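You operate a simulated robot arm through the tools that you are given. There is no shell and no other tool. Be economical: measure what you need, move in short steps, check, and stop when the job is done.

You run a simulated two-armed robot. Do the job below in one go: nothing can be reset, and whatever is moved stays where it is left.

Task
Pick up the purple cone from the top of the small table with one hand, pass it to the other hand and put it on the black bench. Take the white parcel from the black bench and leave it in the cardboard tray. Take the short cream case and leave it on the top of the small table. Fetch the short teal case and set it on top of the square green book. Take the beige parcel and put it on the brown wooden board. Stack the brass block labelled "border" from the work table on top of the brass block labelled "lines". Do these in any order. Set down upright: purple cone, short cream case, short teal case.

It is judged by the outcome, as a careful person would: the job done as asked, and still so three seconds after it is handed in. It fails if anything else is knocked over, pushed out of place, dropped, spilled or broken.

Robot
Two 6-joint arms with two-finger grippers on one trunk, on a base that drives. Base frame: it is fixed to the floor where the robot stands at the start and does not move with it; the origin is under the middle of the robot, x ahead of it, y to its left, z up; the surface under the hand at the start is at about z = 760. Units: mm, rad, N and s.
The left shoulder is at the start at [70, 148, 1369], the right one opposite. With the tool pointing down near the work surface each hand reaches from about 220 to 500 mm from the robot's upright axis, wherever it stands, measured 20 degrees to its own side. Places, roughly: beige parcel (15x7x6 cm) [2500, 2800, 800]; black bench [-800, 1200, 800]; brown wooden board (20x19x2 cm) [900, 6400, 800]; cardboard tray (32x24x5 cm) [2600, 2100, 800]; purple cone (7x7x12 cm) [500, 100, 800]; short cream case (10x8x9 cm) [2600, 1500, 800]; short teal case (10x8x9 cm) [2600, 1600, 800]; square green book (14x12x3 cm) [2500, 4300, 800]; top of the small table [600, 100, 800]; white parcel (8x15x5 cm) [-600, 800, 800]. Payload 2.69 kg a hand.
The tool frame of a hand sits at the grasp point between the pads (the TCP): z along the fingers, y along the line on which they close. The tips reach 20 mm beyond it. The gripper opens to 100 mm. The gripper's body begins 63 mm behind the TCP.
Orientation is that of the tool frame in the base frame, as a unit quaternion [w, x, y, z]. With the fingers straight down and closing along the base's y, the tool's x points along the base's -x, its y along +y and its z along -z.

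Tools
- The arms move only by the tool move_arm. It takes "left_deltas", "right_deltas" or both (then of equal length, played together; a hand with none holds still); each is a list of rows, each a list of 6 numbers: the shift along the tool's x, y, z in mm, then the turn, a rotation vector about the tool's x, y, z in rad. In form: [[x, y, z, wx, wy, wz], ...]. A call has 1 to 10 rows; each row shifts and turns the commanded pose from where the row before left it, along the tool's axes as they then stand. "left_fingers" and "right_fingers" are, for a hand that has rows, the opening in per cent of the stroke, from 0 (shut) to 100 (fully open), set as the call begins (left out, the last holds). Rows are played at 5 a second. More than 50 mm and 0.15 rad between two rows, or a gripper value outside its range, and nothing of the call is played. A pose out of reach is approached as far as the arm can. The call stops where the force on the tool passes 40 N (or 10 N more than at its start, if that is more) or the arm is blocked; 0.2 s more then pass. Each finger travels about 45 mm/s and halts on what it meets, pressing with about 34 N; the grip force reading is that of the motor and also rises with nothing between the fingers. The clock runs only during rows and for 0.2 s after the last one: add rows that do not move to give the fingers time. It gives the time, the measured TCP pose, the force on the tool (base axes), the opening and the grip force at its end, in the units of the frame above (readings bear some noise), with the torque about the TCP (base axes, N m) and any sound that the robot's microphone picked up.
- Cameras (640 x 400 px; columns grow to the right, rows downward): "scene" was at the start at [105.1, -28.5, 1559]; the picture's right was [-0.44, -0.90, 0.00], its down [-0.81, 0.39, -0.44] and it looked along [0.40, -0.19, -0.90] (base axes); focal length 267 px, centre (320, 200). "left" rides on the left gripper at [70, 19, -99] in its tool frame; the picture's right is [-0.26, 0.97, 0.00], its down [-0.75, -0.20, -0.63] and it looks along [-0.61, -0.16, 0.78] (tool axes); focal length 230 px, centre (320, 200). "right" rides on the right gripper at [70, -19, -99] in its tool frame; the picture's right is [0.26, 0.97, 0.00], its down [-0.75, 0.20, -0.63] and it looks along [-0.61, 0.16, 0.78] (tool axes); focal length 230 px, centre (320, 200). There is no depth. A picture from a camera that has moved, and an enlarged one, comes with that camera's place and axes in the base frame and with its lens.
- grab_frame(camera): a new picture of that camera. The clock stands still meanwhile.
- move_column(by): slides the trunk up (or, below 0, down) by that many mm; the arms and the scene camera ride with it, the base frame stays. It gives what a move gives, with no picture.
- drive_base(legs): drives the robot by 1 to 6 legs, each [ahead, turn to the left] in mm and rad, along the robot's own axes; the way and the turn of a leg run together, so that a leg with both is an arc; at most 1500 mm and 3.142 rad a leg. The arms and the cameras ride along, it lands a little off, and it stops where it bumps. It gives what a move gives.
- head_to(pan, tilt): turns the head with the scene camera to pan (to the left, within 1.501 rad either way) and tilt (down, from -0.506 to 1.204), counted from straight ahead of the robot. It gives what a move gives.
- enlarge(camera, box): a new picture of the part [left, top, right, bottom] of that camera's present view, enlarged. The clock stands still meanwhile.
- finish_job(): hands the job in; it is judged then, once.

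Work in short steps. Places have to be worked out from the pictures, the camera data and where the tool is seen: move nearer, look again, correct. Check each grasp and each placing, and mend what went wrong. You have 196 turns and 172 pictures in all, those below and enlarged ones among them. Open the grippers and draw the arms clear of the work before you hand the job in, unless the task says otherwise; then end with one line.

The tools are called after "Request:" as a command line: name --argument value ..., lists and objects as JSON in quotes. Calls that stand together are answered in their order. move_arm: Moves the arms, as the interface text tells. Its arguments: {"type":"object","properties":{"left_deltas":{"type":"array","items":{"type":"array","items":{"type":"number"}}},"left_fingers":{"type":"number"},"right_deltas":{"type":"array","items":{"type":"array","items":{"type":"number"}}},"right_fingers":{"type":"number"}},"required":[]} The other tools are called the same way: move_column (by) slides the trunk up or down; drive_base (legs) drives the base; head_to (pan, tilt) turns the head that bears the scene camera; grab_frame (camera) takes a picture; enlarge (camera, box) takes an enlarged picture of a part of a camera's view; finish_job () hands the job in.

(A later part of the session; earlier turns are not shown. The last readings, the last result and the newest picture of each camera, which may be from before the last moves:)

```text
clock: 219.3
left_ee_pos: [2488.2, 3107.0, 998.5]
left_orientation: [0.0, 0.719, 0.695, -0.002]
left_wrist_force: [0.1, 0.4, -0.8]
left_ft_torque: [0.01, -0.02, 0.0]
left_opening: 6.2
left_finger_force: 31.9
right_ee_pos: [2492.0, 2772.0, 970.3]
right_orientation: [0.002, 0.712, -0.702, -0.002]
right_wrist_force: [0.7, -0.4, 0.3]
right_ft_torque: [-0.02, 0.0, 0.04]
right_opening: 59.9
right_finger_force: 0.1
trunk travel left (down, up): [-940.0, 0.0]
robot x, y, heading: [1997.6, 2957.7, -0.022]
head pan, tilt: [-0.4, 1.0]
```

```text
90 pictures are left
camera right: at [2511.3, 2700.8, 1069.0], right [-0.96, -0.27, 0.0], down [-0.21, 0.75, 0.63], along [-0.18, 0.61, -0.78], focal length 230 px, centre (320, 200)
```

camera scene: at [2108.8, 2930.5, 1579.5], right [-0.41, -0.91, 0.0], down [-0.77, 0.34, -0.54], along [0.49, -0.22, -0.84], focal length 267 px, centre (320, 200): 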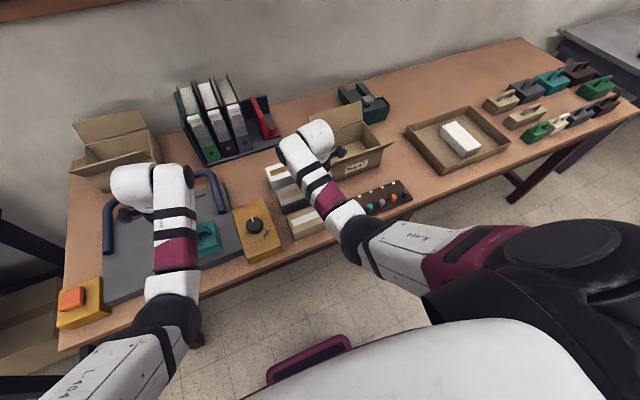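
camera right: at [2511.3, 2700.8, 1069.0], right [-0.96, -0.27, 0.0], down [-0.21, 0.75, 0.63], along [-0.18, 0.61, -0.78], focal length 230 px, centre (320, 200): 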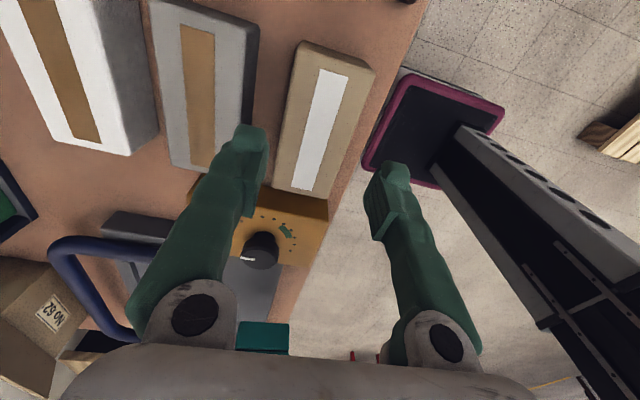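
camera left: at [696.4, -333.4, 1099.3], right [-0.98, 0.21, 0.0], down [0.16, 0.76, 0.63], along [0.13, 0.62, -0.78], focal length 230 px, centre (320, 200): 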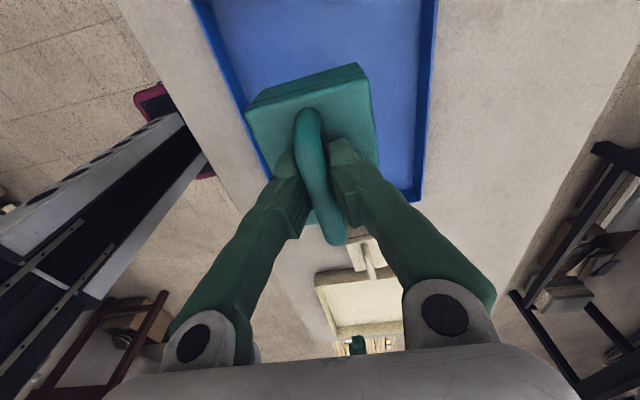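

The beige parcel with the white stripe is centred at about (2488, 2791). The gap to the grey parcel is about 30 mm, so I open to 90 % and descend partway.

Request:
move_arm --right_deltas '[[-18, 4, 20, 0, 0, 0.01], [0, 0, 30, 0, 0, 0], [0, 0, 20, 0, 0, 0], [0, 0, 0, 0, 0, 0]]' --right_fingers 90

Request:
grab_frame --camera "right"

```text
clock: 220.3
left_ee_pos: [2487.7, 3107.2, 998.9]
left_orientation: [0.0, 0.719, 0.695, -0.001]
left_wrist_force: [-0.2, 0.0, -0.4]
left_ft_torque: [-0.01, -0.01, 0.02]
left_opening: 6.2
left_finger_force: 31.1
right_ee_pos: [2485.8, 2789.3, 899.2]
right_orientation: [0.002, 0.71, -0.704, -0.002]
right_wrist_force: [0.2, -0.4, -1.2]
right_ft_torque: [-0.03, 0.01, -0.03]
right_opening: 90.1
right_finger_force: 0.1
trunk travel left (down, up): [-940.0, 0.0]
robot x, y, heading: [1992.0, 2961.2, -0.018]
head pan, tilt: [-0.4, 1.0]
```

```text
89 pictures are left
camera right: at [2504.6, 2718.1, 998.7], right [-0.96, -0.26, 0.0], down [-0.2, 0.75, 0.63], along [-0.17, 0.61, -0.78], focal length 230 px, centre (320, 200)
```

right: 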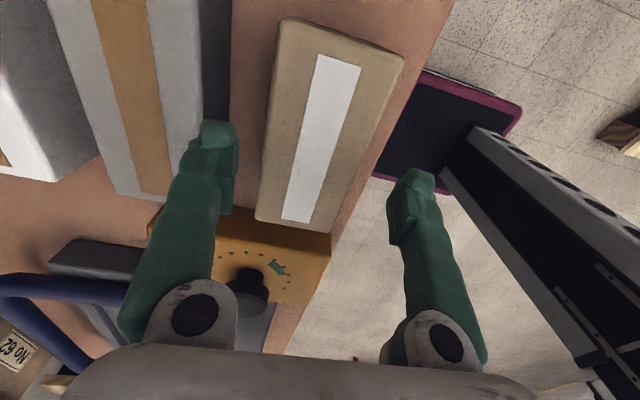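

The parcel is centred within 4 mm of the hand. I descend to grasp height and close.

Request:
move_arm --right_deltas '[[-2, -3, 25, 0, 0, 0], [0, 0, 25, 0, 0, 0], [0, 0, 17, 0, 0, 0], [0, 0, 0, 0, 0, 0]]'

Request:
move_arm --right_deltas '[[0, 0, 0, 0, 0, 0], [0, 0, 0, 0, 0, 0], [0, 0, 0, 0, 0, 0], [0, 0, 0, 0, 0, 0]]' --right_fingers 0

Request:
grab_frame --camera "right"

```text
clock: 221.3
left_ee_pos: [2487.4, 3106.8, 999.5]
left_orientation: [0.0, 0.719, 0.695, -0.001]
left_wrist_force: [-0.5, 0.6, -0.9]
left_ft_torque: [0.01, 0.04, 0.01]
left_opening: 6.1
left_finger_force: 31.7
right_ee_pos: [2479.7, 2781.7, 842.6]
right_orientation: [0.002, 0.709, -0.705, -0.001]
right_wrist_force: [2.7, 0.7, 1.7]
right_ft_torque: [0.03, -0.08, -0.05]
right_opening: 91.0
right_finger_force: 0.6
right hand out of reach, approached as far as the arm can: row 2, 3
trunk travel left (down, up): [-940.0, 0.0]
robot x, y, heading: [1994.4, 2960.8, -0.02]
head pan, tilt: [-0.4, 1.0]
```

```text
clock: 222.3
left_ee_pos: [2488.7, 3106.9, 999.6]
left_orientation: [0.0, 0.719, 0.695, -0.001]
left_wrist_force: [0.8, 0.5, -0.5]
left_ft_torque: [-0.01, 0.03, 0.01]
left_opening: 6.0
left_finger_force: 31.0
right_ee_pos: [2479.0, 2781.7, 843.7]
right_orientation: [0.002, 0.709, -0.705, -0.002]
right_wrist_force: [0.6, 0.1, 0.6]
right_ft_torque: [-0.01, 0.0, -0.13]
right_opening: 70.8
right_finger_force: 33.8
trunk travel left (down, up): [-940.0, 0.0]
robot x, y, heading: [1994.9, 2959.1, -0.022]
head pan, tilt: [-0.4, 1.0]
```

```text
88 pictures are left
camera right: at [2498.0, 2710.8, 942.7], right [-0.96, -0.26, 0.01], down [-0.2, 0.75, 0.63], along [-0.17, 0.61, -0.78], focal length 230 px, centre (320, 200)
```

right: 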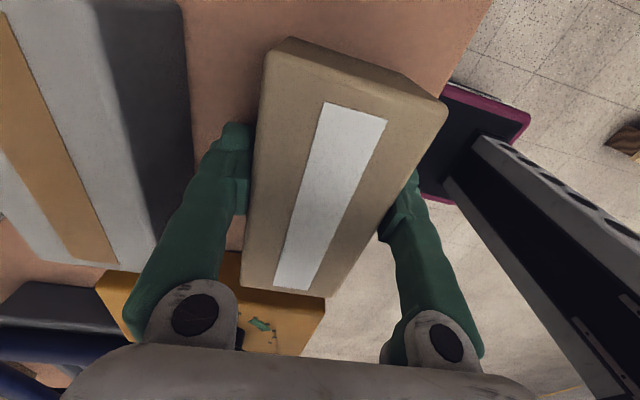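

The parcel is gripped at 71 mm. I lift and check.

Request:
move_arm --right_deltas '[[0, 0, -25, 0, 0, 0], [0, 0, -25, 0, 0, 0], [0, 0, -25, 0, 0, 0], [0, 0, -25, 0, 0, 0], [0, 0, -25, 0, 0, 0], [0, 0, -20, 0, 0, 0]]'

Request:
grab_frame --camera "right"

Request:
grab_frame --camera "left"

```text
clock: 223.7
left_ee_pos: [2487.6, 3106.7, 999.1]
left_orientation: [0.0, 0.72, 0.694, -0.002]
left_wrist_force: [0.2, 0.3, -1.3]
left_ft_torque: [0.02, 0.01, -0.03]
left_opening: 6.0
left_finger_force: 31.3
right_ee_pos: [2478.4, 2782.9, 988.5]
right_orientation: [0.002, 0.709, -0.705, -0.003]
right_wrist_force: [-0.3, 0.3, -4.7]
right_ft_torque: [-0.06, 0.0, -0.01]
right_opening: 70.6
right_finger_force: 34.1
trunk travel left (down, up): [-940.0, 0.0]
robot x, y, heading: [1994.2, 2961.9, -0.021]
head pan, tilt: [-0.4, 1.0]
```

```text
87 pictures are left
camera right: at [2499.1, 2711.6, 1087.7], right [-0.96, -0.26, 0.01], down [-0.2, 0.75, 0.63], along [-0.17, 0.61, -0.78], focal length 230 px, centre (320, 200)
```

right: 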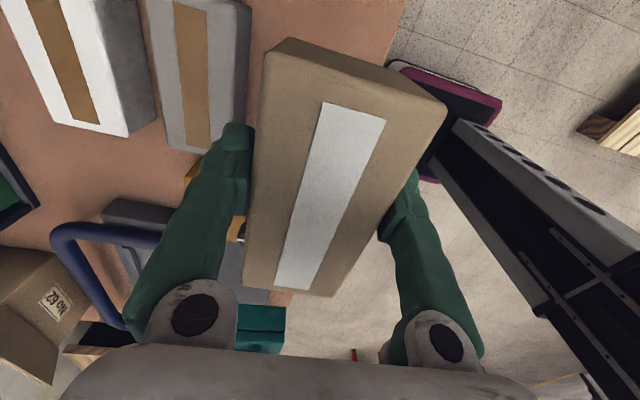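

```text
86 pictures are left
camera left: at [2510.4, 3176.5, 1098.6], right [0.96, -0.29, 0.0], down [-0.23, -0.74, 0.63], along [-0.19, -0.6, -0.78], focal length 230 px, centre (320, 200)
```

left: 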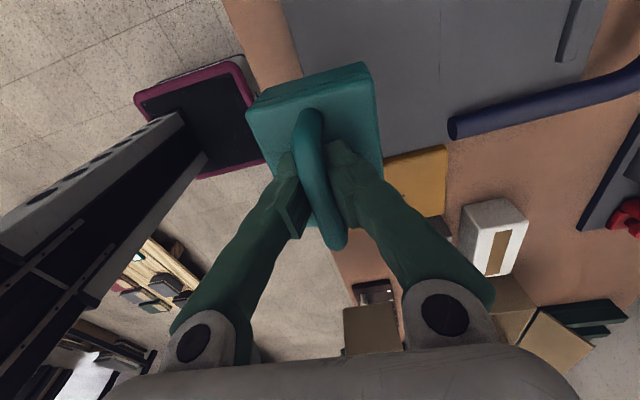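

Both are held. I back off and drive along to face the wood bench near the green book.

Request:
drive_base --legs '[[-250, 0], [0, 1.592], [1170, 0], [0, -1.571]]'

Request:
head_to --pan 0.15 --tilt 0.7

Request:
grab_frame --camera "scene"

```text
clock: 238.8
left_ee_pos: [2249.3, 4296.2, 998.2]
left_orientation: [0.0, 0.716, 0.698, -0.002]
left_wrist_force: [0.1, -0.1, -1.0]
left_ft_torque: [-0.01, 0.02, 0.01]
left_opening: 5.6
left_finger_force: 30.6
right_ee_pos: [2243.2, 3971.1, 988.7]
right_orientation: [0.002, 0.712, -0.702, -0.002]
right_wrist_force: [-0.3, 1.2, -4.2]
right_ft_torque: [-0.06, 0.03, -0.03]
right_opening: 70.1
right_finger_force: 34.4
trunk travel left (down, up): [-940.0, 0.0]
robot x, y, heading: [1760.2, 4145.7, -0.01]
head pan, tilt: [-0.4, 1.0]
```

```text
clock: 239.8
left_ee_pos: [2249.0, 4295.2, 999.5]
left_orientation: [-0.001, 0.716, 0.698, -0.001]
left_wrist_force: [0.0, 0.4, -0.2]
left_ft_torque: [-0.01, 0.0, 0.0]
left_opening: 6.4
left_finger_force: 30.3
right_ee_pos: [2241.8, 3971.1, 988.5]
right_orientation: [0.002, 0.713, -0.702, -0.002]
right_wrist_force: [0.6, 0.3, -3.9]
right_ft_torque: [0.0, 0.02, -0.01]
right_opening: 70.1
right_finger_force: 34.3
trunk travel left (down, up): [-940.0, 0.0]
robot x, y, heading: [1757.2, 4144.9, -0.005]
head pan, tilt: [0.15, 0.7]
```

```text
85 pictures are left
camera scene: at [1890.6, 4154.4, 1602.7], right [0.14, -0.99, 0.0], down [-0.64, -0.09, -0.76], along [0.76, 0.11, -0.65], focal length 267 px, centre (320, 200)
```

scene: 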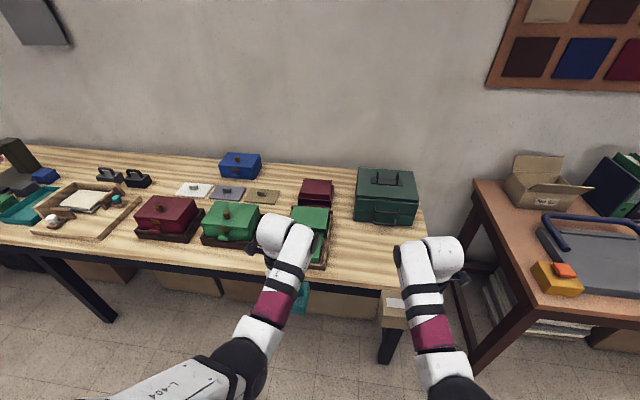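

I enlarge the area with the green items to identify the square green book.

Request:
enlarge --camera "scene" --box '[120, 140, 440, 300]'

Request:
grab_frame --camera "left"

```text
2.00 times, centred on (280, 220) of scene
camera zoom: at [1890.6, 4154.4, 1602.7], right [0.14, -0.99, 0.0], down [-0.64, -0.09, -0.76], along [0.76, 0.11, -0.65], focal length 533 px, centre (400, 160)
```

zoom: 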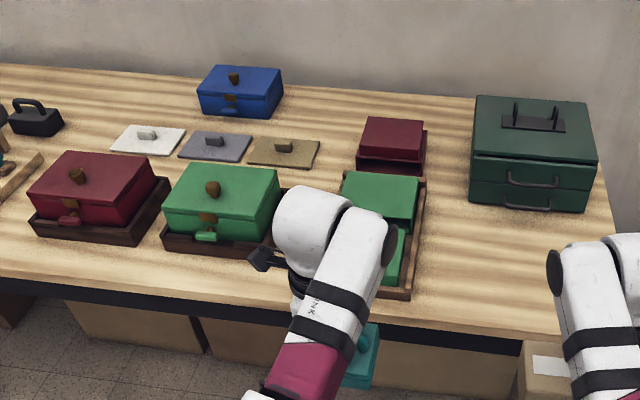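

```text
83 pictures are left
camera left: at [2269.1, 4365.2, 1098.6], right [0.96, -0.28, 0.0], down [-0.22, -0.74, 0.63], along [-0.18, -0.6, -0.78], focal length 230 px, centre (320, 200)
```

left: 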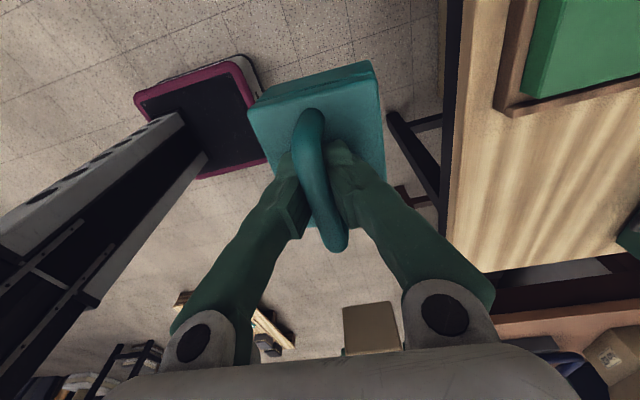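

Two green books lie in a wooden tray, the front one hidden by my arm. I turn the base left a bit and pan the head to see both.

Request:
drive_base --legs '[[0, 0.5]]'

Request:
head_to --pan -0.4 --tilt 0.7

Request:
enlarge --camera "scene" --box '[200, 120, 440, 270]'

```text
clock: 241.6
left_ee_pos: [2120.7, 4507.5, 999.0]
left_orientation: [-0.001, 0.526, 0.85, 0.0]
left_wrist_force: [-0.6, 0.0, -1.1]
left_ft_torque: [0.0, -0.02, 0.03]
left_opening: 6.1
left_finger_force: 30.4
right_ee_pos: [2267.4, 4219.1, 988.6]
right_orientation: [0.002, 0.861, -0.508, -0.002]
right_wrist_force: [0.0, 0.0, -3.8]
right_ft_torque: [-0.04, -0.03, -0.02]
right_opening: 69.8
right_finger_force: 34.0
trunk travel left (down, up): [-940.0, 0.0]
robot x, y, heading: [1755.9, 4147.7, 0.473]
head pan, tilt: [0.15, 0.7]
```

```text
clock: 242.5
left_ee_pos: [2120.5, 4508.0, 999.3]
left_orientation: [0.0, 0.526, 0.85, -0.001]
left_wrist_force: [-0.2, 0.8, -1.4]
left_ft_torque: [-0.03, 0.01, 0.01]
left_opening: 5.9
left_finger_force: 30.2
right_ee_pos: [2266.0, 4220.4, 987.3]
right_orientation: [0.002, 0.861, -0.508, -0.001]
right_wrist_force: [-0.4, 0.2, -5.1]
right_ft_torque: [-0.03, -0.02, -0.01]
right_opening: 69.4
right_finger_force: 33.5
trunk travel left (down, up): [-940.0, 0.0]
robot x, y, heading: [1756.7, 4143.7, 0.474]
head pan, tilt: [-0.4, 0.7]
```

```text
2.67 times, centred on (320, 195) of scene
camera zoom: at [1885.4, 4174.0, 1602.8], right [0.08, -1.0, 0.0], down [-0.64, -0.05, -0.76], along [0.76, 0.06, -0.64], focal length 711 px, centre (320, 213)
```

zoom: 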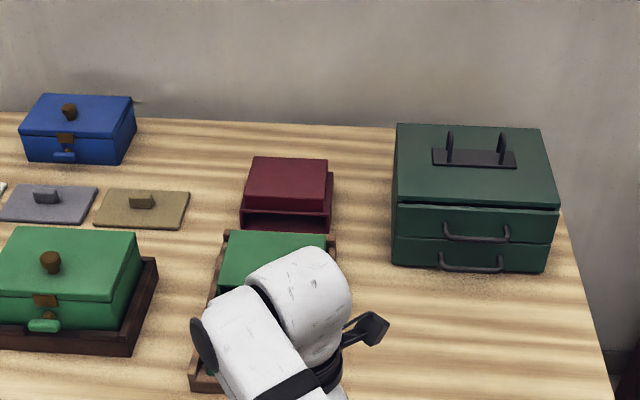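

Now the right arm is in the way. I turn the other way so that both arms clear the view.

Request:
drive_base --legs '[[0, -1.0]]'

Request:
head_to --pan 0.6 --tilt 0.75

Request:
enlarge --camera "scene" --box '[160, 100, 480, 300]'

```text
clock: 245.5
left_ee_pos: [2257.9, 4028.3, 999.7]
left_orientation: [0.001, 0.872, 0.49, 0.0]
left_wrist_force: [0.1, -0.5, -0.5]
left_ft_torque: [0.03, 0.02, -0.03]
left_opening: 6.0
left_finger_force: 30.3
right_ee_pos: [2089.5, 3751.1, 989.7]
right_orientation: [-0.002, -0.507, 0.862, 0.002]
right_wrist_force: [0.1, -0.2, -4.4]
right_ft_torque: [-0.03, 0.02, -0.01]
right_opening: 69.8
right_finger_force: 34.3
trunk travel left (down, up): [-940.0, 0.0]
robot x, y, heading: [1756.2, 4146.5, -0.533]
head pan, tilt: [-0.4, 0.7]
```

```text
clock: 246.8
left_ee_pos: [2258.1, 4028.5, 999.8]
left_orientation: [-0.001, 0.873, 0.488, -0.001]
left_wrist_force: [0.8, -0.5, -2.4]
left_ft_torque: [0.01, 0.02, -0.04]
left_opening: 6.2
left_finger_force: 30.2
right_ee_pos: [2089.9, 3749.5, 987.6]
right_orientation: [-0.001, -0.507, 0.862, 0.002]
right_wrist_force: [0.3, 0.1, -5.2]
right_ft_torque: [-0.04, 0.06, 0.0]
right_opening: 69.9
right_finger_force: 34.3
trunk travel left (down, up): [-940.0, 0.0]
robot x, y, heading: [1762.2, 4146.3, -0.535]
head pan, tilt: [0.6, 0.75]
```

```text
2.00 times, centred on (320, 200) of scene
camera zoom: at [1882.1, 4122.5, 1598.5], right [0.06, -1.0, 0.0], down [-0.68, -0.04, -0.73], along [0.73, 0.05, -0.68], focal length 533 px, centre (320, 200)
```

zoom: 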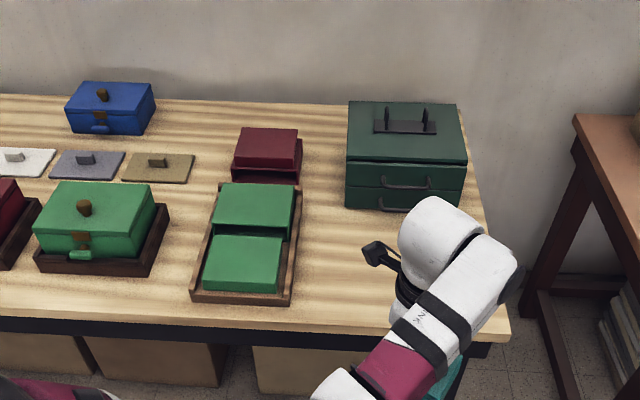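

The front block fits the given place but its shape is unclear, so I enlarge further.

Request:
enlarge --camera "scene" --box '[240, 170, 330, 260]'

Request:
head_to --pan 1.2 --tilt 0.45

Request:
grab_frame --camera "scene"

```text
4.44 times, centred on (285, 215) of scene
camera zoom: at [1882.1, 4122.5, 1598.5], right [0.06, -1.0, 0.0], down [-0.68, -0.04, -0.73], along [0.73, 0.05, -0.68], focal length 1185 px, centre (476, 133)
```

zoom: 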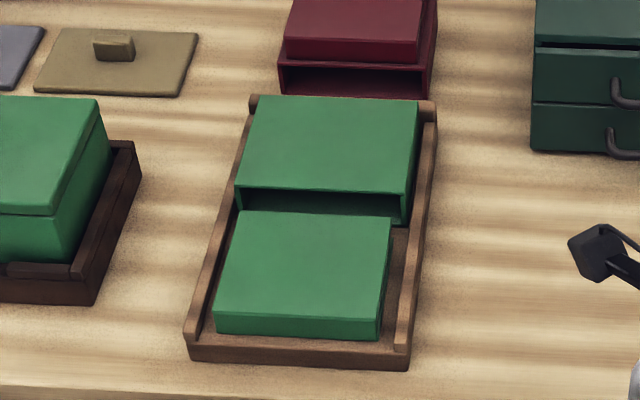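

```text
clock: 247.8
left_ee_pos: [2258.0, 4028.6, 999.0]
left_orientation: [-0.001, 0.872, 0.489, 0.0]
left_wrist_force: [0.2, -0.4, -0.8]
left_ft_torque: [0.02, 0.01, 0.0]
left_opening: 6.0
left_finger_force: 29.9
right_ee_pos: [2089.7, 3749.7, 986.6]
right_orientation: [-0.002, -0.507, 0.862, 0.004]
right_wrist_force: [0.5, 0.5, -4.5]
right_ft_torque: [-0.03, 0.02, -0.01]
right_opening: 69.8
right_finger_force: 33.9
trunk travel left (down, up): [-940.0, 0.0]
robot x, y, heading: [1753.3, 4144.8, -0.535]
head pan, tilt: [1.201, 0.45]
```

```text
79 pictures are left
camera scene: at [1871.6, 4173.7, 1625.0], right [0.62, -0.79, 0.0], down [-0.34, -0.27, -0.9], along [0.71, 0.55, -0.44], focal length 267 px, centre (320, 200)
```

scene: 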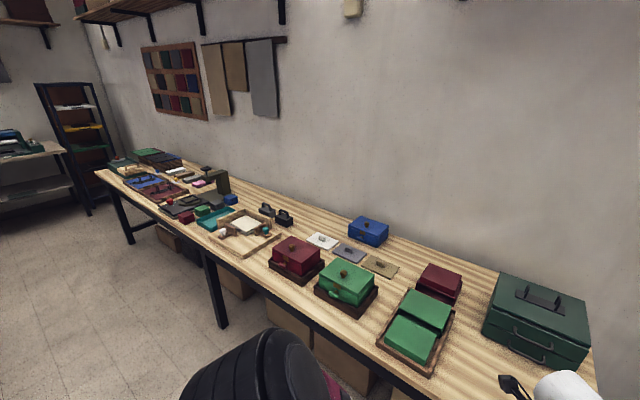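

The front slab measures about 14×12 cm and is the square green book, centred at about (2527, 4312) with its top at z≈840. I drive into position with the left hand above it.

Request:
drive_base --legs '[[0, 0.615], [275, 0], [0, -0.08]]'

Request:
head_to --pan 0.4 --tilt 1.0

Request:
grab_frame --camera "scene"

Request:
grab_frame --camera "left"

```text
clock: 251.9
left_ee_pos: [2522.0, 4320.4, 1000.2]
left_orientation: [0.002, 0.715, 0.699, -0.003]
left_wrist_force: [0.5, 0.4, -0.9]
left_ft_torque: [-0.05, 0.01, 0.02]
left_opening: 6.1
left_finger_force: 29.6
right_ee_pos: [2516.1, 3996.3, 988.9]
right_orientation: [0.003, 0.714, -0.7, -0.001]
right_wrist_force: [-0.2, 0.1, -4.2]
right_ft_torque: [-0.06, -0.02, 0.0]
right_opening: 69.7
right_finger_force: 34.9
trunk travel left (down, up): [-940.0, 0.0]
robot x, y, heading: [2026.8, 4166.8, -0.012]
head pan, tilt: [1.201, 0.45]
```

```text
clock: 253.0
left_ee_pos: [2521.7, 4315.1, 998.6]
left_orientation: [0.0, 0.715, 0.699, -0.002]
left_wrist_force: [-0.2, 0.4, -2.2]
left_ft_torque: [0.01, 0.02, 0.0]
left_opening: 5.7
left_finger_force: 30.0
right_ee_pos: [2517.1, 3992.5, 987.9]
right_orientation: [0.001, 0.714, -0.7, -0.004]
right_wrist_force: [-1.1, 0.0, -4.1]
right_ft_torque: [-0.03, 0.0, -0.01]
right_opening: 69.6
right_finger_force: 34.1
trunk travel left (down, up): [-940.0, 0.0]
robot x, y, heading: [2027.8, 4161.6, -0.002]
head pan, tilt: [0.4, 1.0]
```

```text
78 pictures are left
camera scene: at [2144.9, 4189.0, 1579.4], right [0.38, -0.92, 0.0], down [-0.78, -0.32, -0.54], along [0.5, 0.21, -0.84], focal length 267 px, centre (320, 200)
```

scene: 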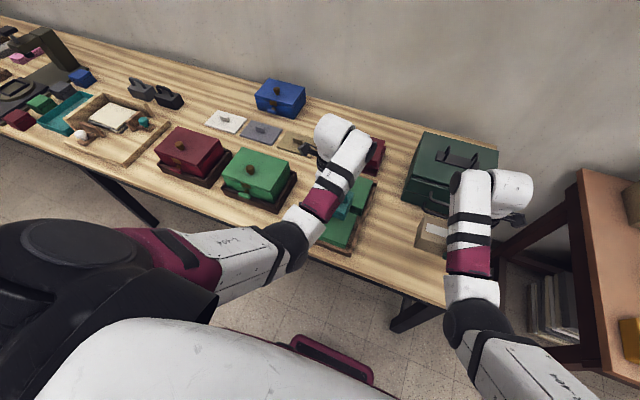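

```text
77 pictures are left
camera left: at [2542.5, 4386.0, 1098.5], right [0.96, -0.28, 0.0], down [-0.22, -0.75, 0.63], along [-0.18, -0.6, -0.78], focal length 230 px, centre (320, 200)
```

left: 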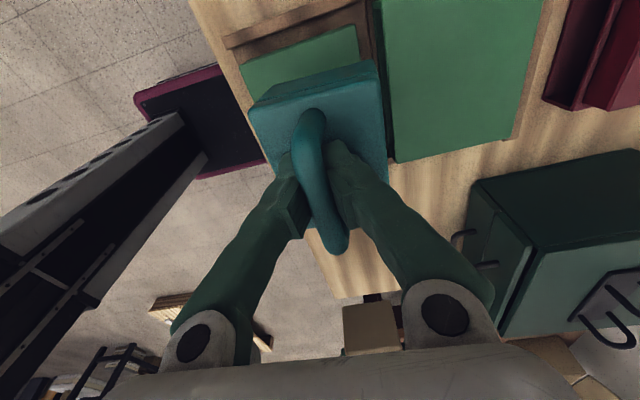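

From the wrist camera the book centre is at about (2514, 4301). I align and lower to just above it.

Request:
move_arm --left_deltas '[[-13, -8, 15, 0, 0, 0], [0, 0, 20, 0, 0, 0], [0, 0, 20, 0, 0, 0], [0, 0, 0, 0, 0, 0]]'

Request:
grab_frame --camera "left"

Request:
enlarge --camera "scene" --box '[260, 100, 440, 270]'

```text
clock: 254.0
left_ee_pos: [2512.2, 4303.1, 946.1]
left_orientation: [-0.001, 0.715, 0.699, -0.001]
left_wrist_force: [0.5, 0.1, -1.0]
left_ft_torque: [0.02, -0.01, 0.0]
left_opening: 6.0
left_finger_force: 29.8
right_ee_pos: [2516.8, 3991.3, 987.6]
right_orientation: [0.001, 0.714, -0.7, -0.003]
right_wrist_force: [1.2, 0.8, -4.9]
right_ft_torque: [-0.03, 0.0, -0.01]
right_opening: 69.5
right_finger_force: 34.2
trunk travel left (down, up): [-940.0, 0.0]
robot x, y, heading: [2030.5, 4159.8, -0.007]
head pan, tilt: [0.4, 1.0]
```

```text
76 pictures are left
camera left: at [2533.6, 4373.3, 1044.3], right [0.96, -0.28, 0.0], down [-0.22, -0.75, 0.63], along [-0.18, -0.6, -0.78], focal length 230 px, centre (320, 200)
```

left: 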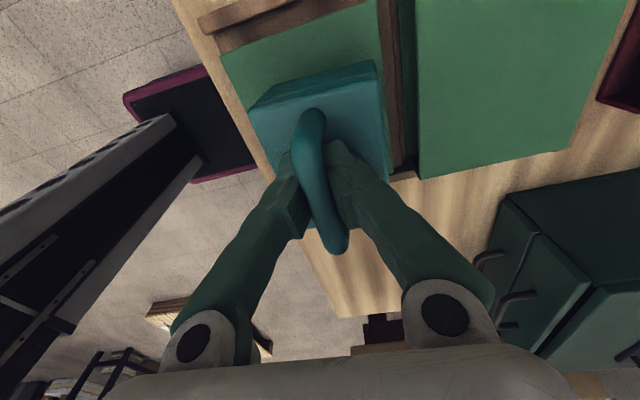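

```text
2.35 times, centred on (350, 185) of scene
camera zoom: at [2144.3, 4188.3, 1579.5], right [0.38, -0.92, 0.0], down [-0.78, -0.32, -0.54], along [0.5, 0.21, -0.84], focal length 628 px, centre (249, 235)
```

zoom: 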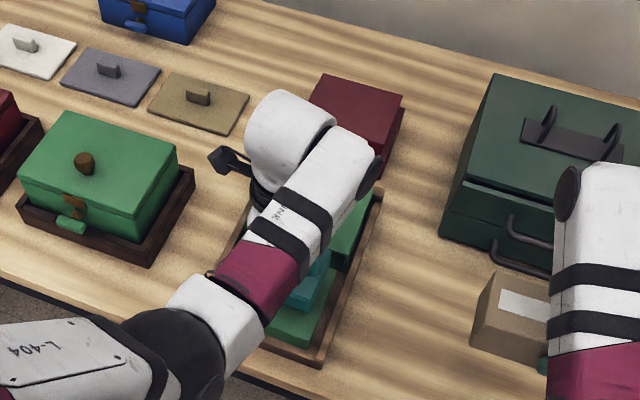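

Aligned within 3 mm. I creep down to contact.

Request:
move_arm --left_deltas '[[0, 1, 7, 0, 0, 0], [0, 1, 7, 0, 0, 0], [0, 0, 0, 0, 0, 0]]'

Request:
move_arm --left_deltas '[[0, 0, 2, 0, 0, 0], [0, 0, 2, 0, 0, 0], [0, 0, 0, 0, 0, 0]]'

Request:
move_arm --left_deltas '[[0, 0, 2, 0, 0, 0], [0, 0, 2, 0, 0, 0], [0, 0, 0, 0, 0, 0]]'

```text
clock: 254.8
left_ee_pos: [2516.0, 4302.6, 930.4]
left_orientation: [-0.001, 0.715, 0.699, 0.0]
left_wrist_force: [1.1, 1.2, 6.2]
left_ft_torque: [-0.05, 0.04, 0.01]
left_opening: 5.9
left_finger_force: 29.7
right_ee_pos: [2516.7, 3992.1, 989.0]
right_orientation: [0.001, 0.714, -0.7, -0.003]
right_wrist_force: [-0.6, -0.3, -5.0]
right_ft_torque: [-0.05, -0.01, 0.02]
right_opening: 69.6
right_finger_force: 34.0
trunk travel left (down, up): [-940.0, 0.0]
robot x, y, heading: [2026.1, 4165.4, -0.008]
head pan, tilt: [0.4, 1.0]
```

```text
clock: 255.6
left_ee_pos: [2514.2, 4303.7, 925.6]
left_orientation: [0.0, 0.715, 0.699, -0.001]
left_wrist_force: [0.0, -0.7, -0.6]
left_ft_torque: [0.0, 0.0, 0.0]
left_opening: 0.0
left_finger_force: 28.9
right_ee_pos: [2514.9, 3992.0, 987.0]
right_orientation: [0.001, 0.714, -0.7, -0.002]
right_wrist_force: [-0.3, -0.5, -3.6]
right_ft_torque: [-0.05, 0.02, -0.03]
right_opening: 69.5
right_finger_force: 34.1
trunk travel left (down, up): [-940.0, 0.0]
robot x, y, heading: [2034.7, 4165.4, -0.006]
head pan, tilt: [0.4, 1.0]
```

```text
clock: 256.4
left_ee_pos: [2515.0, 4302.9, 921.9]
left_orientation: [0.0, 0.715, 0.699, 0.001]
left_wrist_force: [0.2, 0.9, 4.8]
left_ft_torque: [0.03, -0.01, -0.01]
left_opening: 5.8
left_finger_force: 29.7
right_ee_pos: [2516.3, 3992.5, 988.5]
right_orientation: [0.001, 0.714, -0.701, -0.002]
right_wrist_force: [-0.4, -0.9, -3.9]
right_ft_torque: [-0.02, -0.02, 0.0]
right_opening: 69.7
right_finger_force: 34.0
trunk travel left (down, up): [-940.0, 0.0]
robot x, y, heading: [2032.9, 4166.2, -0.009]
head pan, tilt: [0.4, 1.0]
```

The case has landed on the book. I open and raise the left hand.

Request:
move_arm --left_deltas '[[0, 0, 0, 0, 0, 0], [0, 0, 0, 0, 0, 0], [0, 0, 0, 0, 0, 0], [0, 0, -25, 0, 0, 0], [0, 0, -30, 0, 0, 0], [0, 0, -30, 0, 0, 0]]' --left_fingers 55

Request:
grab_frame --camera "left"

```text
clock: 257.8
left_ee_pos: [2513.9, 4300.7, 1007.7]
left_orientation: [-0.001, 0.715, 0.699, -0.001]
left_wrist_force: [-0.1, 1.1, 0.1]
left_ft_torque: [0.0, 0.01, 0.04]
left_opening: 55.0
left_finger_force: 0.0
right_ee_pos: [2515.6, 3991.2, 989.2]
right_orientation: [0.002, 0.714, -0.7, -0.002]
right_wrist_force: [0.2, 0.3, -4.7]
right_ft_torque: [-0.04, 0.0, 0.01]
right_opening: 69.4
right_finger_force: 34.2
trunk travel left (down, up): [-940.0, 0.0]
robot x, y, heading: [2031.4, 4161.5, -0.01]
head pan, tilt: [0.4, 1.0]
```

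```text
74 pictures are left
camera left: at [2534.4, 4370.4, 1106.3], right [0.96, -0.28, 0.0], down [-0.22, -0.75, 0.63], along [-0.18, -0.6, -0.78], focal length 230 px, centre (320, 200)
```

left: 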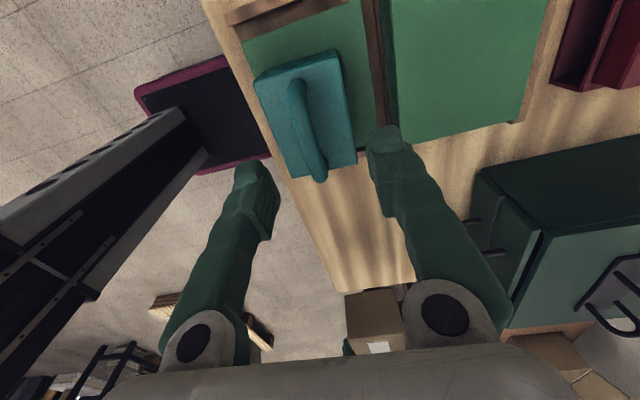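

I enlarge to check that the case sits flat and well inside the book.

Request:
enlarge --camera "left" --box '[220, 0, 420, 200]'

Request:
head_to --pan 1.3 --tilt 0.25

Request:
grab_frame --camera "scene"

```text
2.00 times, centred on (320, 100) of left
camera zoom: at [2534.4, 4370.4, 1106.3], right [0.96, -0.28, 0.0], down [-0.22, -0.75, 0.63], along [-0.18, -0.6, -0.78], focal length 460 px, centre (320, 400)
```

zoom: 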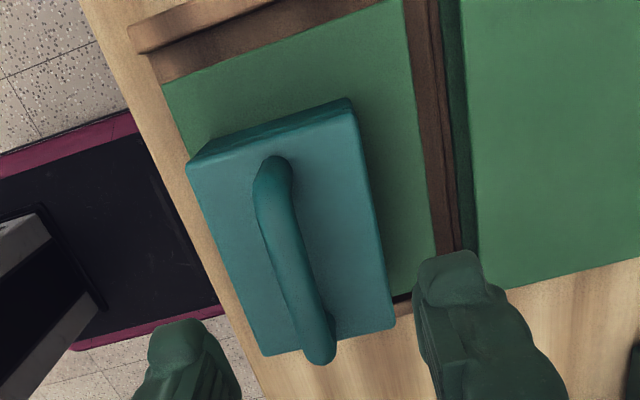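

```text
clock: 259.0
left_ee_pos: [2514.9, 4301.4, 1006.5]
left_orientation: [-0.001, 0.715, 0.699, -0.001]
left_wrist_force: [0.4, -0.3, -0.4]
left_ft_torque: [-0.01, -0.03, 0.0]
left_opening: 55.1
left_finger_force: 0.1
right_ee_pos: [2515.6, 3992.0, 987.9]
right_orientation: [0.001, 0.714, -0.701, -0.003]
right_wrist_force: [-0.3, 0.3, -4.1]
right_ft_torque: [-0.05, 0.01, 0.0]
right_opening: 69.2
right_finger_force: 33.9
trunk travel left (down, up): [-940.0, 0.0]
robot x, y, heading: [2027.2, 4163.5, -0.009]
head pan, tilt: [1.3, 0.25]
```

```text
72 pictures are left
camera scene: at [2105.8, 4251.7, 1643.7], right [0.96, -0.28, 0.0], down [-0.07, -0.24, -0.97], along [0.27, 0.93, -0.25], focal length 267 px, centre (320, 200)
```

scene: 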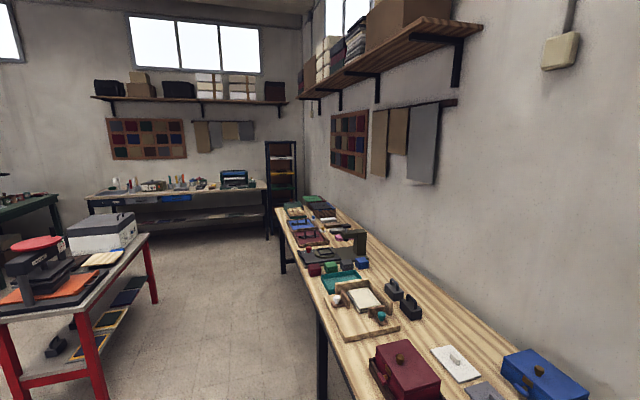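

The teal case sits flat on the book with margins all round. I drive on toward the red table near (900, 6300) to look for the wooden board and brass blocks.

Request:
drive_base --legs '[[-250, 0], [0, 1.58], [1400, 0]]'

Request:
head_to --pan 0.9 --tilt 0.5

Request:
grab_frame --camera "scene"

```text
clock: 271.1
left_ee_pos: [1699.8, 6044.3, 1006.6]
left_orientation: [0.0, 0.025, 1.0, -0.001]
left_wrist_force: [0.0, -0.4, -0.1]
left_ft_torque: [0.0, 0.02, -0.02]
left_opening: 55.0
left_finger_force: 0.0
right_ee_pos: [2007.2, 6038.2, 988.8]
right_orientation: [0.003, 1.0, -0.004, 0.0]
right_wrist_force: [0.3, 0.0, -3.9]
right_ft_torque: [-0.02, -0.06, -0.01]
right_opening: 69.2
right_finger_force: 33.8
trunk travel left (down, up): [-940.0, 0.0]
robot x, y, heading: [1820.4, 5555.4, 1.532]
head pan, tilt: [1.3, 0.25]
```

```text
clock: 272.0
left_ee_pos: [1699.5, 6045.5, 1006.8]
left_orientation: [0.0, 0.025, 1.0, -0.001]
left_wrist_force: [0.8, -0.4, -0.1]
left_ft_torque: [-0.01, 0.02, -0.03]
left_opening: 54.9
left_finger_force: 0.0
right_ee_pos: [2008.0, 6038.2, 989.5]
right_orientation: [0.003, 1.0, -0.005, -0.001]
right_wrist_force: [-0.3, 0.4, -3.4]
right_ft_torque: [-0.01, -0.05, 0.0]
right_opening: 69.1
right_finger_force: 34.0
trunk travel left (down, up): [-940.0, 0.0]
robot x, y, heading: [1822.7, 5556.2, 1.537]
head pan, tilt: [0.901, 0.499]
```

```text
71 pictures are left
camera scene: at [1754.4, 5665.9, 1620.6], right [0.65, 0.76, 0.0], down [0.36, -0.31, -0.88], along [-0.67, 0.57, -0.48], focal length 267 px, centre (320, 200)
```

scene: 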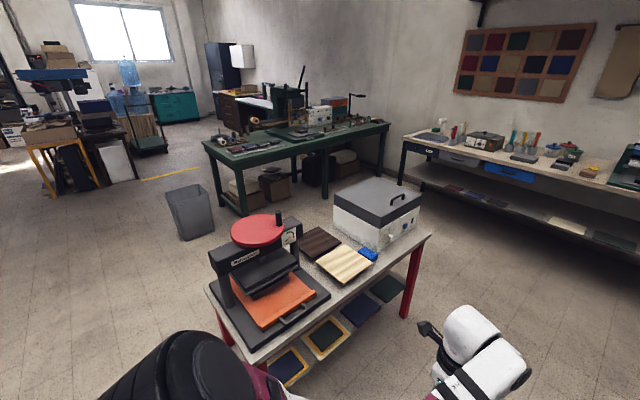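

Two boards lie on the red-legged table, and the dark brown one at about (947, 6352) matches. I enlarge it and scan the other tables for brass blocks.

Request:
enlarge --camera "scene" --box '[190, 170, 440, 330]'

Request:
enlarge --camera "scene" --box '[190, 60, 410, 200]'

Request:
enlarge --camera "scene" --box '[390, 100, 640, 260]'

```text
2.50 times, centred on (315, 250) of scene
camera zoom: at [1754.4, 5665.9, 1620.6], right [0.65, 0.76, 0.0], down [0.36, -0.31, -0.88], along [-0.67, 0.57, -0.48], focal length 667 px, centre (332, 75)
```

zoom: 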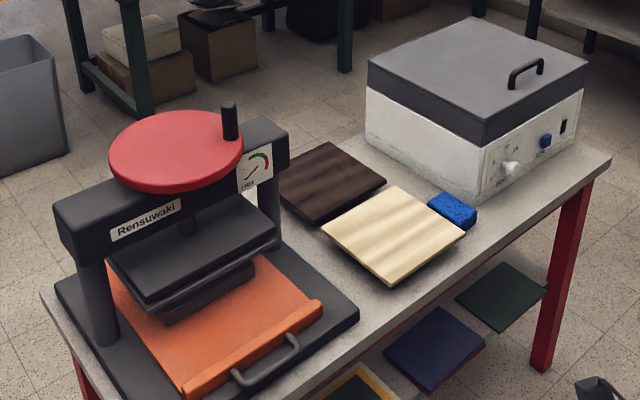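

```text
2.86 times, centred on (300, 130) of scene
camera zoom: at [1754.4, 5665.9, 1620.6], right [0.65, 0.76, 0.0], down [0.36, -0.31, -0.88], along [-0.67, 0.57, -0.48], focal length 762 px, centre (377, 400)
```

zoom: 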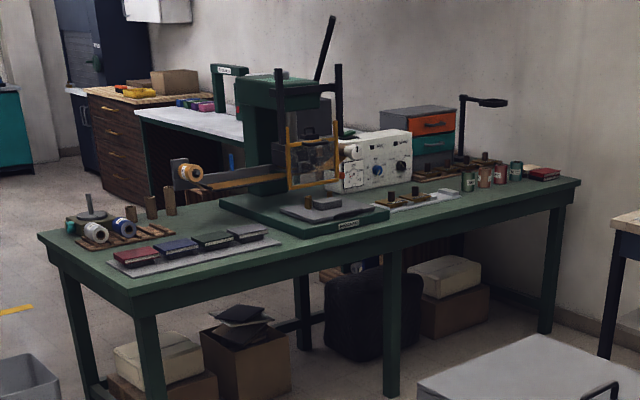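

```text
2.50 times, centred on (515, 180) of scene
camera zoom: at [1754.4, 5665.9, 1620.6], right [0.65, 0.76, 0.0], down [0.36, -0.31, -0.88], along [-0.67, 0.57, -0.48], focal length 667 px, centre (-168, 250)
```

zoom: 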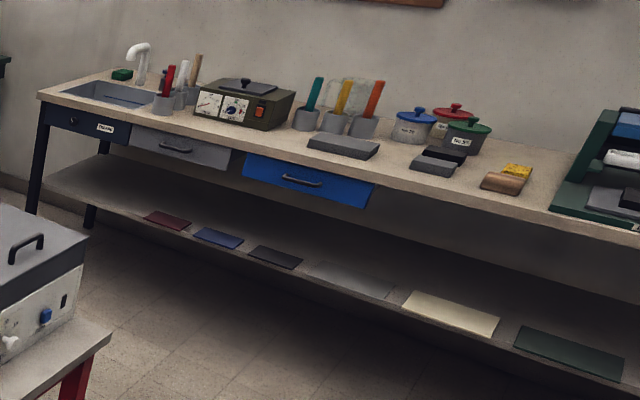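

The dark board lies near the table's far (x≈860) side, with a tall press and a white box beside it. I go around the table and come in diagonally so that both hands stay clear of them. The green table with the foil press beyond may hold the brass blocks.

Request:
drive_base --legs '[[0, 1.829], [1151, 0], [0, -0.945], [932, 0], [0, -1.821], [150, 0]]'

Request:
head_to --pan 0.0 --tilt 0.6

Request:
grab_frame --camera "scene"

Request:
head_to --pan 1.5 --tilt 0.5

Request:
grab_frame --camera "scene"

```text
clock: 294.5
left_ee_pos: [454.4, 6413.0, 1012.3]
left_orientation: [0.002, 0.478, 0.878, 0.004]
left_wrist_force: [0.8, -0.2, 0.3]
left_ft_torque: [0.02, -0.01, -0.01]
left_opening: 55.2
left_finger_force: 0.1
right_ee_pos: [628.6, 6159.0, 991.8]
right_orientation: [-0.002, 0.888, -0.46, 0.0]
right_wrist_force: [0.3, 0.1, -3.8]
right_ft_torque: [-0.05, -0.01, -0.01]
right_opening: 68.7
right_finger_force: 33.7
trunk travel left (down, up): [-940.0, 0.0]
robot x, y, heading: [137.1, 6034.3, 0.586]
head pan, tilt: [0.901, 0.499]
```

```text
clock: 295.7
left_ee_pos: [460.5, 6418.9, 1007.6]
left_orientation: [0.0, 0.478, 0.879, 0.0]
left_wrist_force: [0.9, 0.5, -1.2]
left_ft_torque: [0.0, -0.02, 0.0]
left_opening: 55.0
left_finger_force: 0.1
right_ee_pos: [636.8, 6164.4, 989.8]
right_orientation: [0.003, 0.888, -0.459, -0.002]
right_wrist_force: [-0.4, 0.0, -3.8]
right_ft_torque: [-0.05, -0.04, 0.0]
right_opening: 68.4
right_finger_force: 33.9
trunk travel left (down, up): [-940.0, 0.0]
robot x, y, heading: [136.7, 6033.4, 0.586]
head pan, tilt: [0.0, 0.6]
```

```text
67 pictures are left
camera scene: at [253.6, 6109.7, 1611.4], right [0.55, -0.83, 0.0], down [-0.47, -0.31, -0.82], along [0.69, 0.46, -0.57], focal length 267 px, centre (320, 200)
```

scene: 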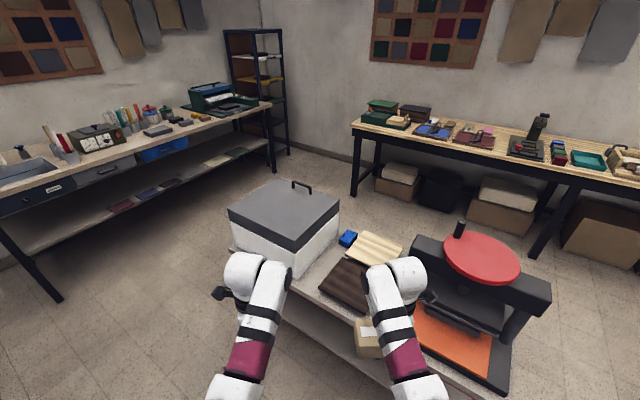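

```text
clock: 297.3
left_ee_pos: [460.4, 6418.4, 1007.1]
left_orientation: [-0.001, 0.478, 0.878, 0.001]
left_wrist_force: [0.2, -0.5, 1.0]
left_ft_torque: [-0.03, -0.02, 0.01]
left_opening: 55.0
left_finger_force: 0.1
right_ee_pos: [634.7, 6162.2, 989.3]
right_orientation: [0.002, 0.888, -0.459, -0.002]
right_wrist_force: [0.2, 0.4, -4.6]
right_ft_torque: [-0.02, -0.03, -0.02]
right_opening: 68.8
right_finger_force: 34.2
trunk travel left (down, up): [-940.0, 0.0]
robot x, y, heading: [136.3, 6034.4, 0.589]
head pan, tilt: [1.499, 0.499]
```

```text
66 pictures are left
camera scene: at [135.0, 6139.7, 1620.6], right [0.87, 0.49, 0.0], down [0.24, -0.42, -0.88], along [-0.43, 0.76, -0.48], focal length 267 px, centre (320, 200)
```

scene: 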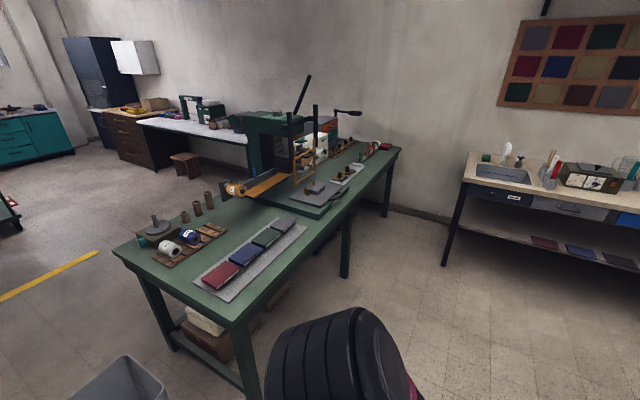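

Triangulating both views puts the board's top at z≈742 with its centre at about (895, 6400). I drive straight in and turn slightly left so that the right hand ends above it with clearance.

Request:
drive_base --legs '[[325, 0], [0, 0.111]]'

Request:
head_to --pan -0.1 --tilt 1.0

Request:
grab_frame --camera "scene"

Request:
grab_frame --camera "right"

```text
clock: 300.1
left_ee_pos: [687.1, 6633.4, 1008.4]
left_orientation: [-0.002, 0.425, 0.905, 0.001]
left_wrist_force: [0.2, 0.6, 0.7]
left_ft_torque: [-0.01, -0.02, -0.04]
left_opening: 55.2
left_finger_force: 0.1
right_ee_pos: [889.8, 6401.8, 990.6]
right_orientation: [0.0, 0.914, -0.405, -0.004]
right_wrist_force: [-0.6, 0.5, -3.5]
right_ft_torque: [-0.04, -0.04, 0.01]
right_opening: 68.7
right_finger_force: 33.9
trunk travel left (down, up): [-940.0, 0.0]
robot x, y, heading: [408.6, 6215.8, 0.707]
head pan, tilt: [1.499, 0.499]
```

```text
clock: 301.7
left_ee_pos: [684.4, 6636.8, 1009.0]
left_orientation: [0.001, 0.425, 0.905, 0.0]
left_wrist_force: [0.5, 0.9, 0.7]
left_ft_torque: [0.0, 0.0, 0.02]
left_opening: 55.3
left_finger_force: 0.0
right_ee_pos: [888.7, 6405.5, 989.3]
right_orientation: [0.003, 0.914, -0.405, -0.002]
right_wrist_force: [-0.3, -0.5, -4.6]
right_ft_torque: [-0.06, 0.02, 0.02]
right_opening: 68.5
right_finger_force: 34.3
trunk travel left (down, up): [-940.0, 0.0]
robot x, y, heading: [411.4, 6214.3, 0.707]
head pan, tilt: [-0.099, 1.0]
```

```text
65 pictures are left
camera scene: at [505.7, 6289.4, 1579.4], right [0.57, -0.82, 0.0], down [-0.69, -0.48, -0.54], along [0.44, 0.31, -0.84], focal length 267 px, centre (320, 200)
```

scene: 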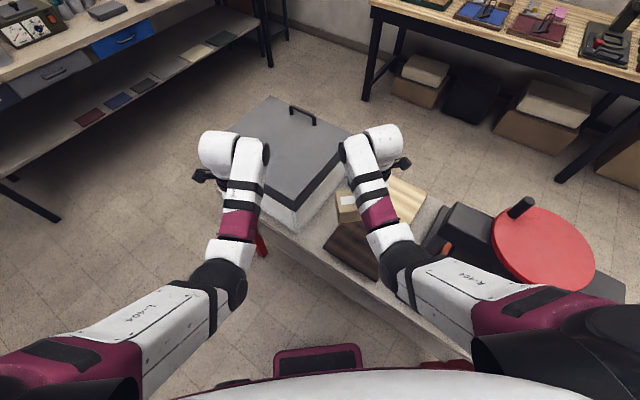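

```text
64 pictures are left
camera right: at [949.3, 6365.5, 1088.1], right [-0.54, -0.84, 0.0], down [-0.65, 0.42, 0.63], along [-0.53, 0.34, -0.78], focal length 230 px, centre (320, 200)
```

right: 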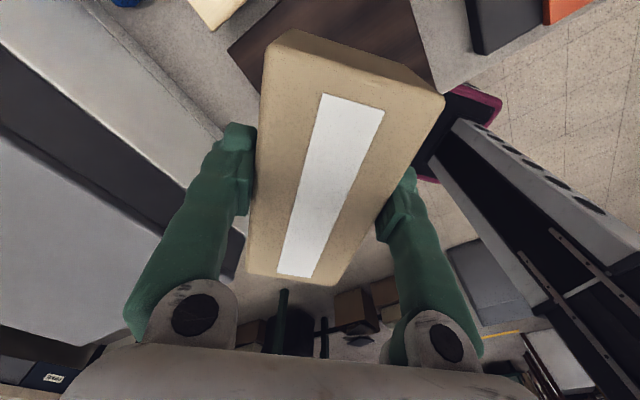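

The board spans about x 790–980 and y 6275–6480, centred at (886, 6378). I shift the left hand away from the white box, align the parcel with the board, and start lowering.

Request:
move_arm --left_deltas '[[30, 0, 0, 0, 0, 0], [30, 0, 0, 0, 0, 0]]'

Request:
move_arm --right_deltas '[[0, 0, 0, 0, 0, 0.147], [0, 0, 0, 0, 0, 0.147], [0, 0, 0, 0, 0, 0.147], [0, 0, 0, 0, 0, 0.147], [0, 0, 0, 0, 0, 0.147], [36, 3, 0, 0, 0, 0], [0, 0, 30, 0, 0, 0], [0, 0, 30, 0, 0, 0], [0, 0, 30, 0, 0, 0], [0, 0, 0, 0, 0, 0]]'

Request:
grab_frame --camera "right"

Request:
grab_frame --camera "scene"

```text
clock: 302.3
left_ee_pos: [645.0, 6684.9, 1006.4]
left_orientation: [0.002, 0.424, 0.906, 0.0]
left_wrist_force: [0.4, 0.6, -0.3]
left_ft_torque: [-0.04, 0.0, -0.04]
left_opening: 55.1
left_finger_force: 0.1
right_ee_pos: [888.0, 6407.6, 990.3]
right_orientation: [0.001, 0.914, -0.406, -0.001]
right_wrist_force: [0.1, 0.5, -4.5]
right_ft_torque: [-0.03, -0.03, -0.01]
right_opening: 68.4
right_finger_force: 33.9
trunk travel left (down, up): [-940.0, 0.0]
robot x, y, heading: [411.5, 6218.2, 0.711]
head pan, tilt: [-0.099, 1.0]
```

```text
clock: 304.5
left_ee_pos: [644.7, 6683.0, 1007.9]
left_orientation: [0.0, 0.425, 0.905, 0.0]
left_wrist_force: [-0.2, 0.0, -0.4]
left_ft_torque: [0.02, -0.02, -0.03]
left_opening: 54.8
left_finger_force: 0.0
right_ee_pos: [884.5, 6367.6, 899.1]
right_orientation: [0.003, 0.708, -0.706, -0.002]
right_wrist_force: [0.2, -0.4, -4.3]
right_ft_torque: [-0.01, -0.02, -0.03]
right_opening: 68.6
right_finger_force: 34.2
trunk travel left (down, up): [-940.0, 0.0]
robot x, y, heading: [413.7, 6219.4, 0.706]
head pan, tilt: [-0.099, 1.0]
```

```text
63 pictures are left
camera right: at [904.2, 6297.1, 998.2], right [-0.97, -0.26, 0.01], down [-0.2, 0.75, 0.63], along [-0.17, 0.61, -0.78], focal length 230 px, centre (320, 200)
```

right: 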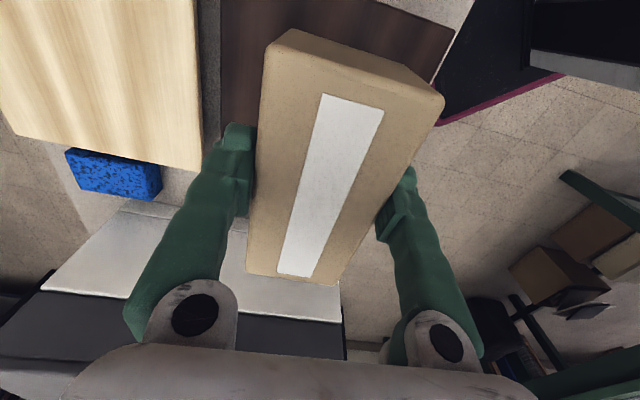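

```text
62 pictures are left
camera scene: at [505.8, 6288.2, 1579.5], right [0.57, -0.82, 0.0], down [-0.69, -0.48, -0.54], along [0.44, 0.31, -0.84], focal length 267 px, centre (320, 200)
```

scene: 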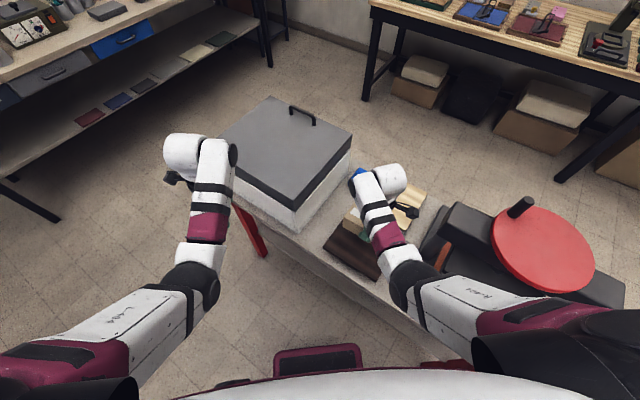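

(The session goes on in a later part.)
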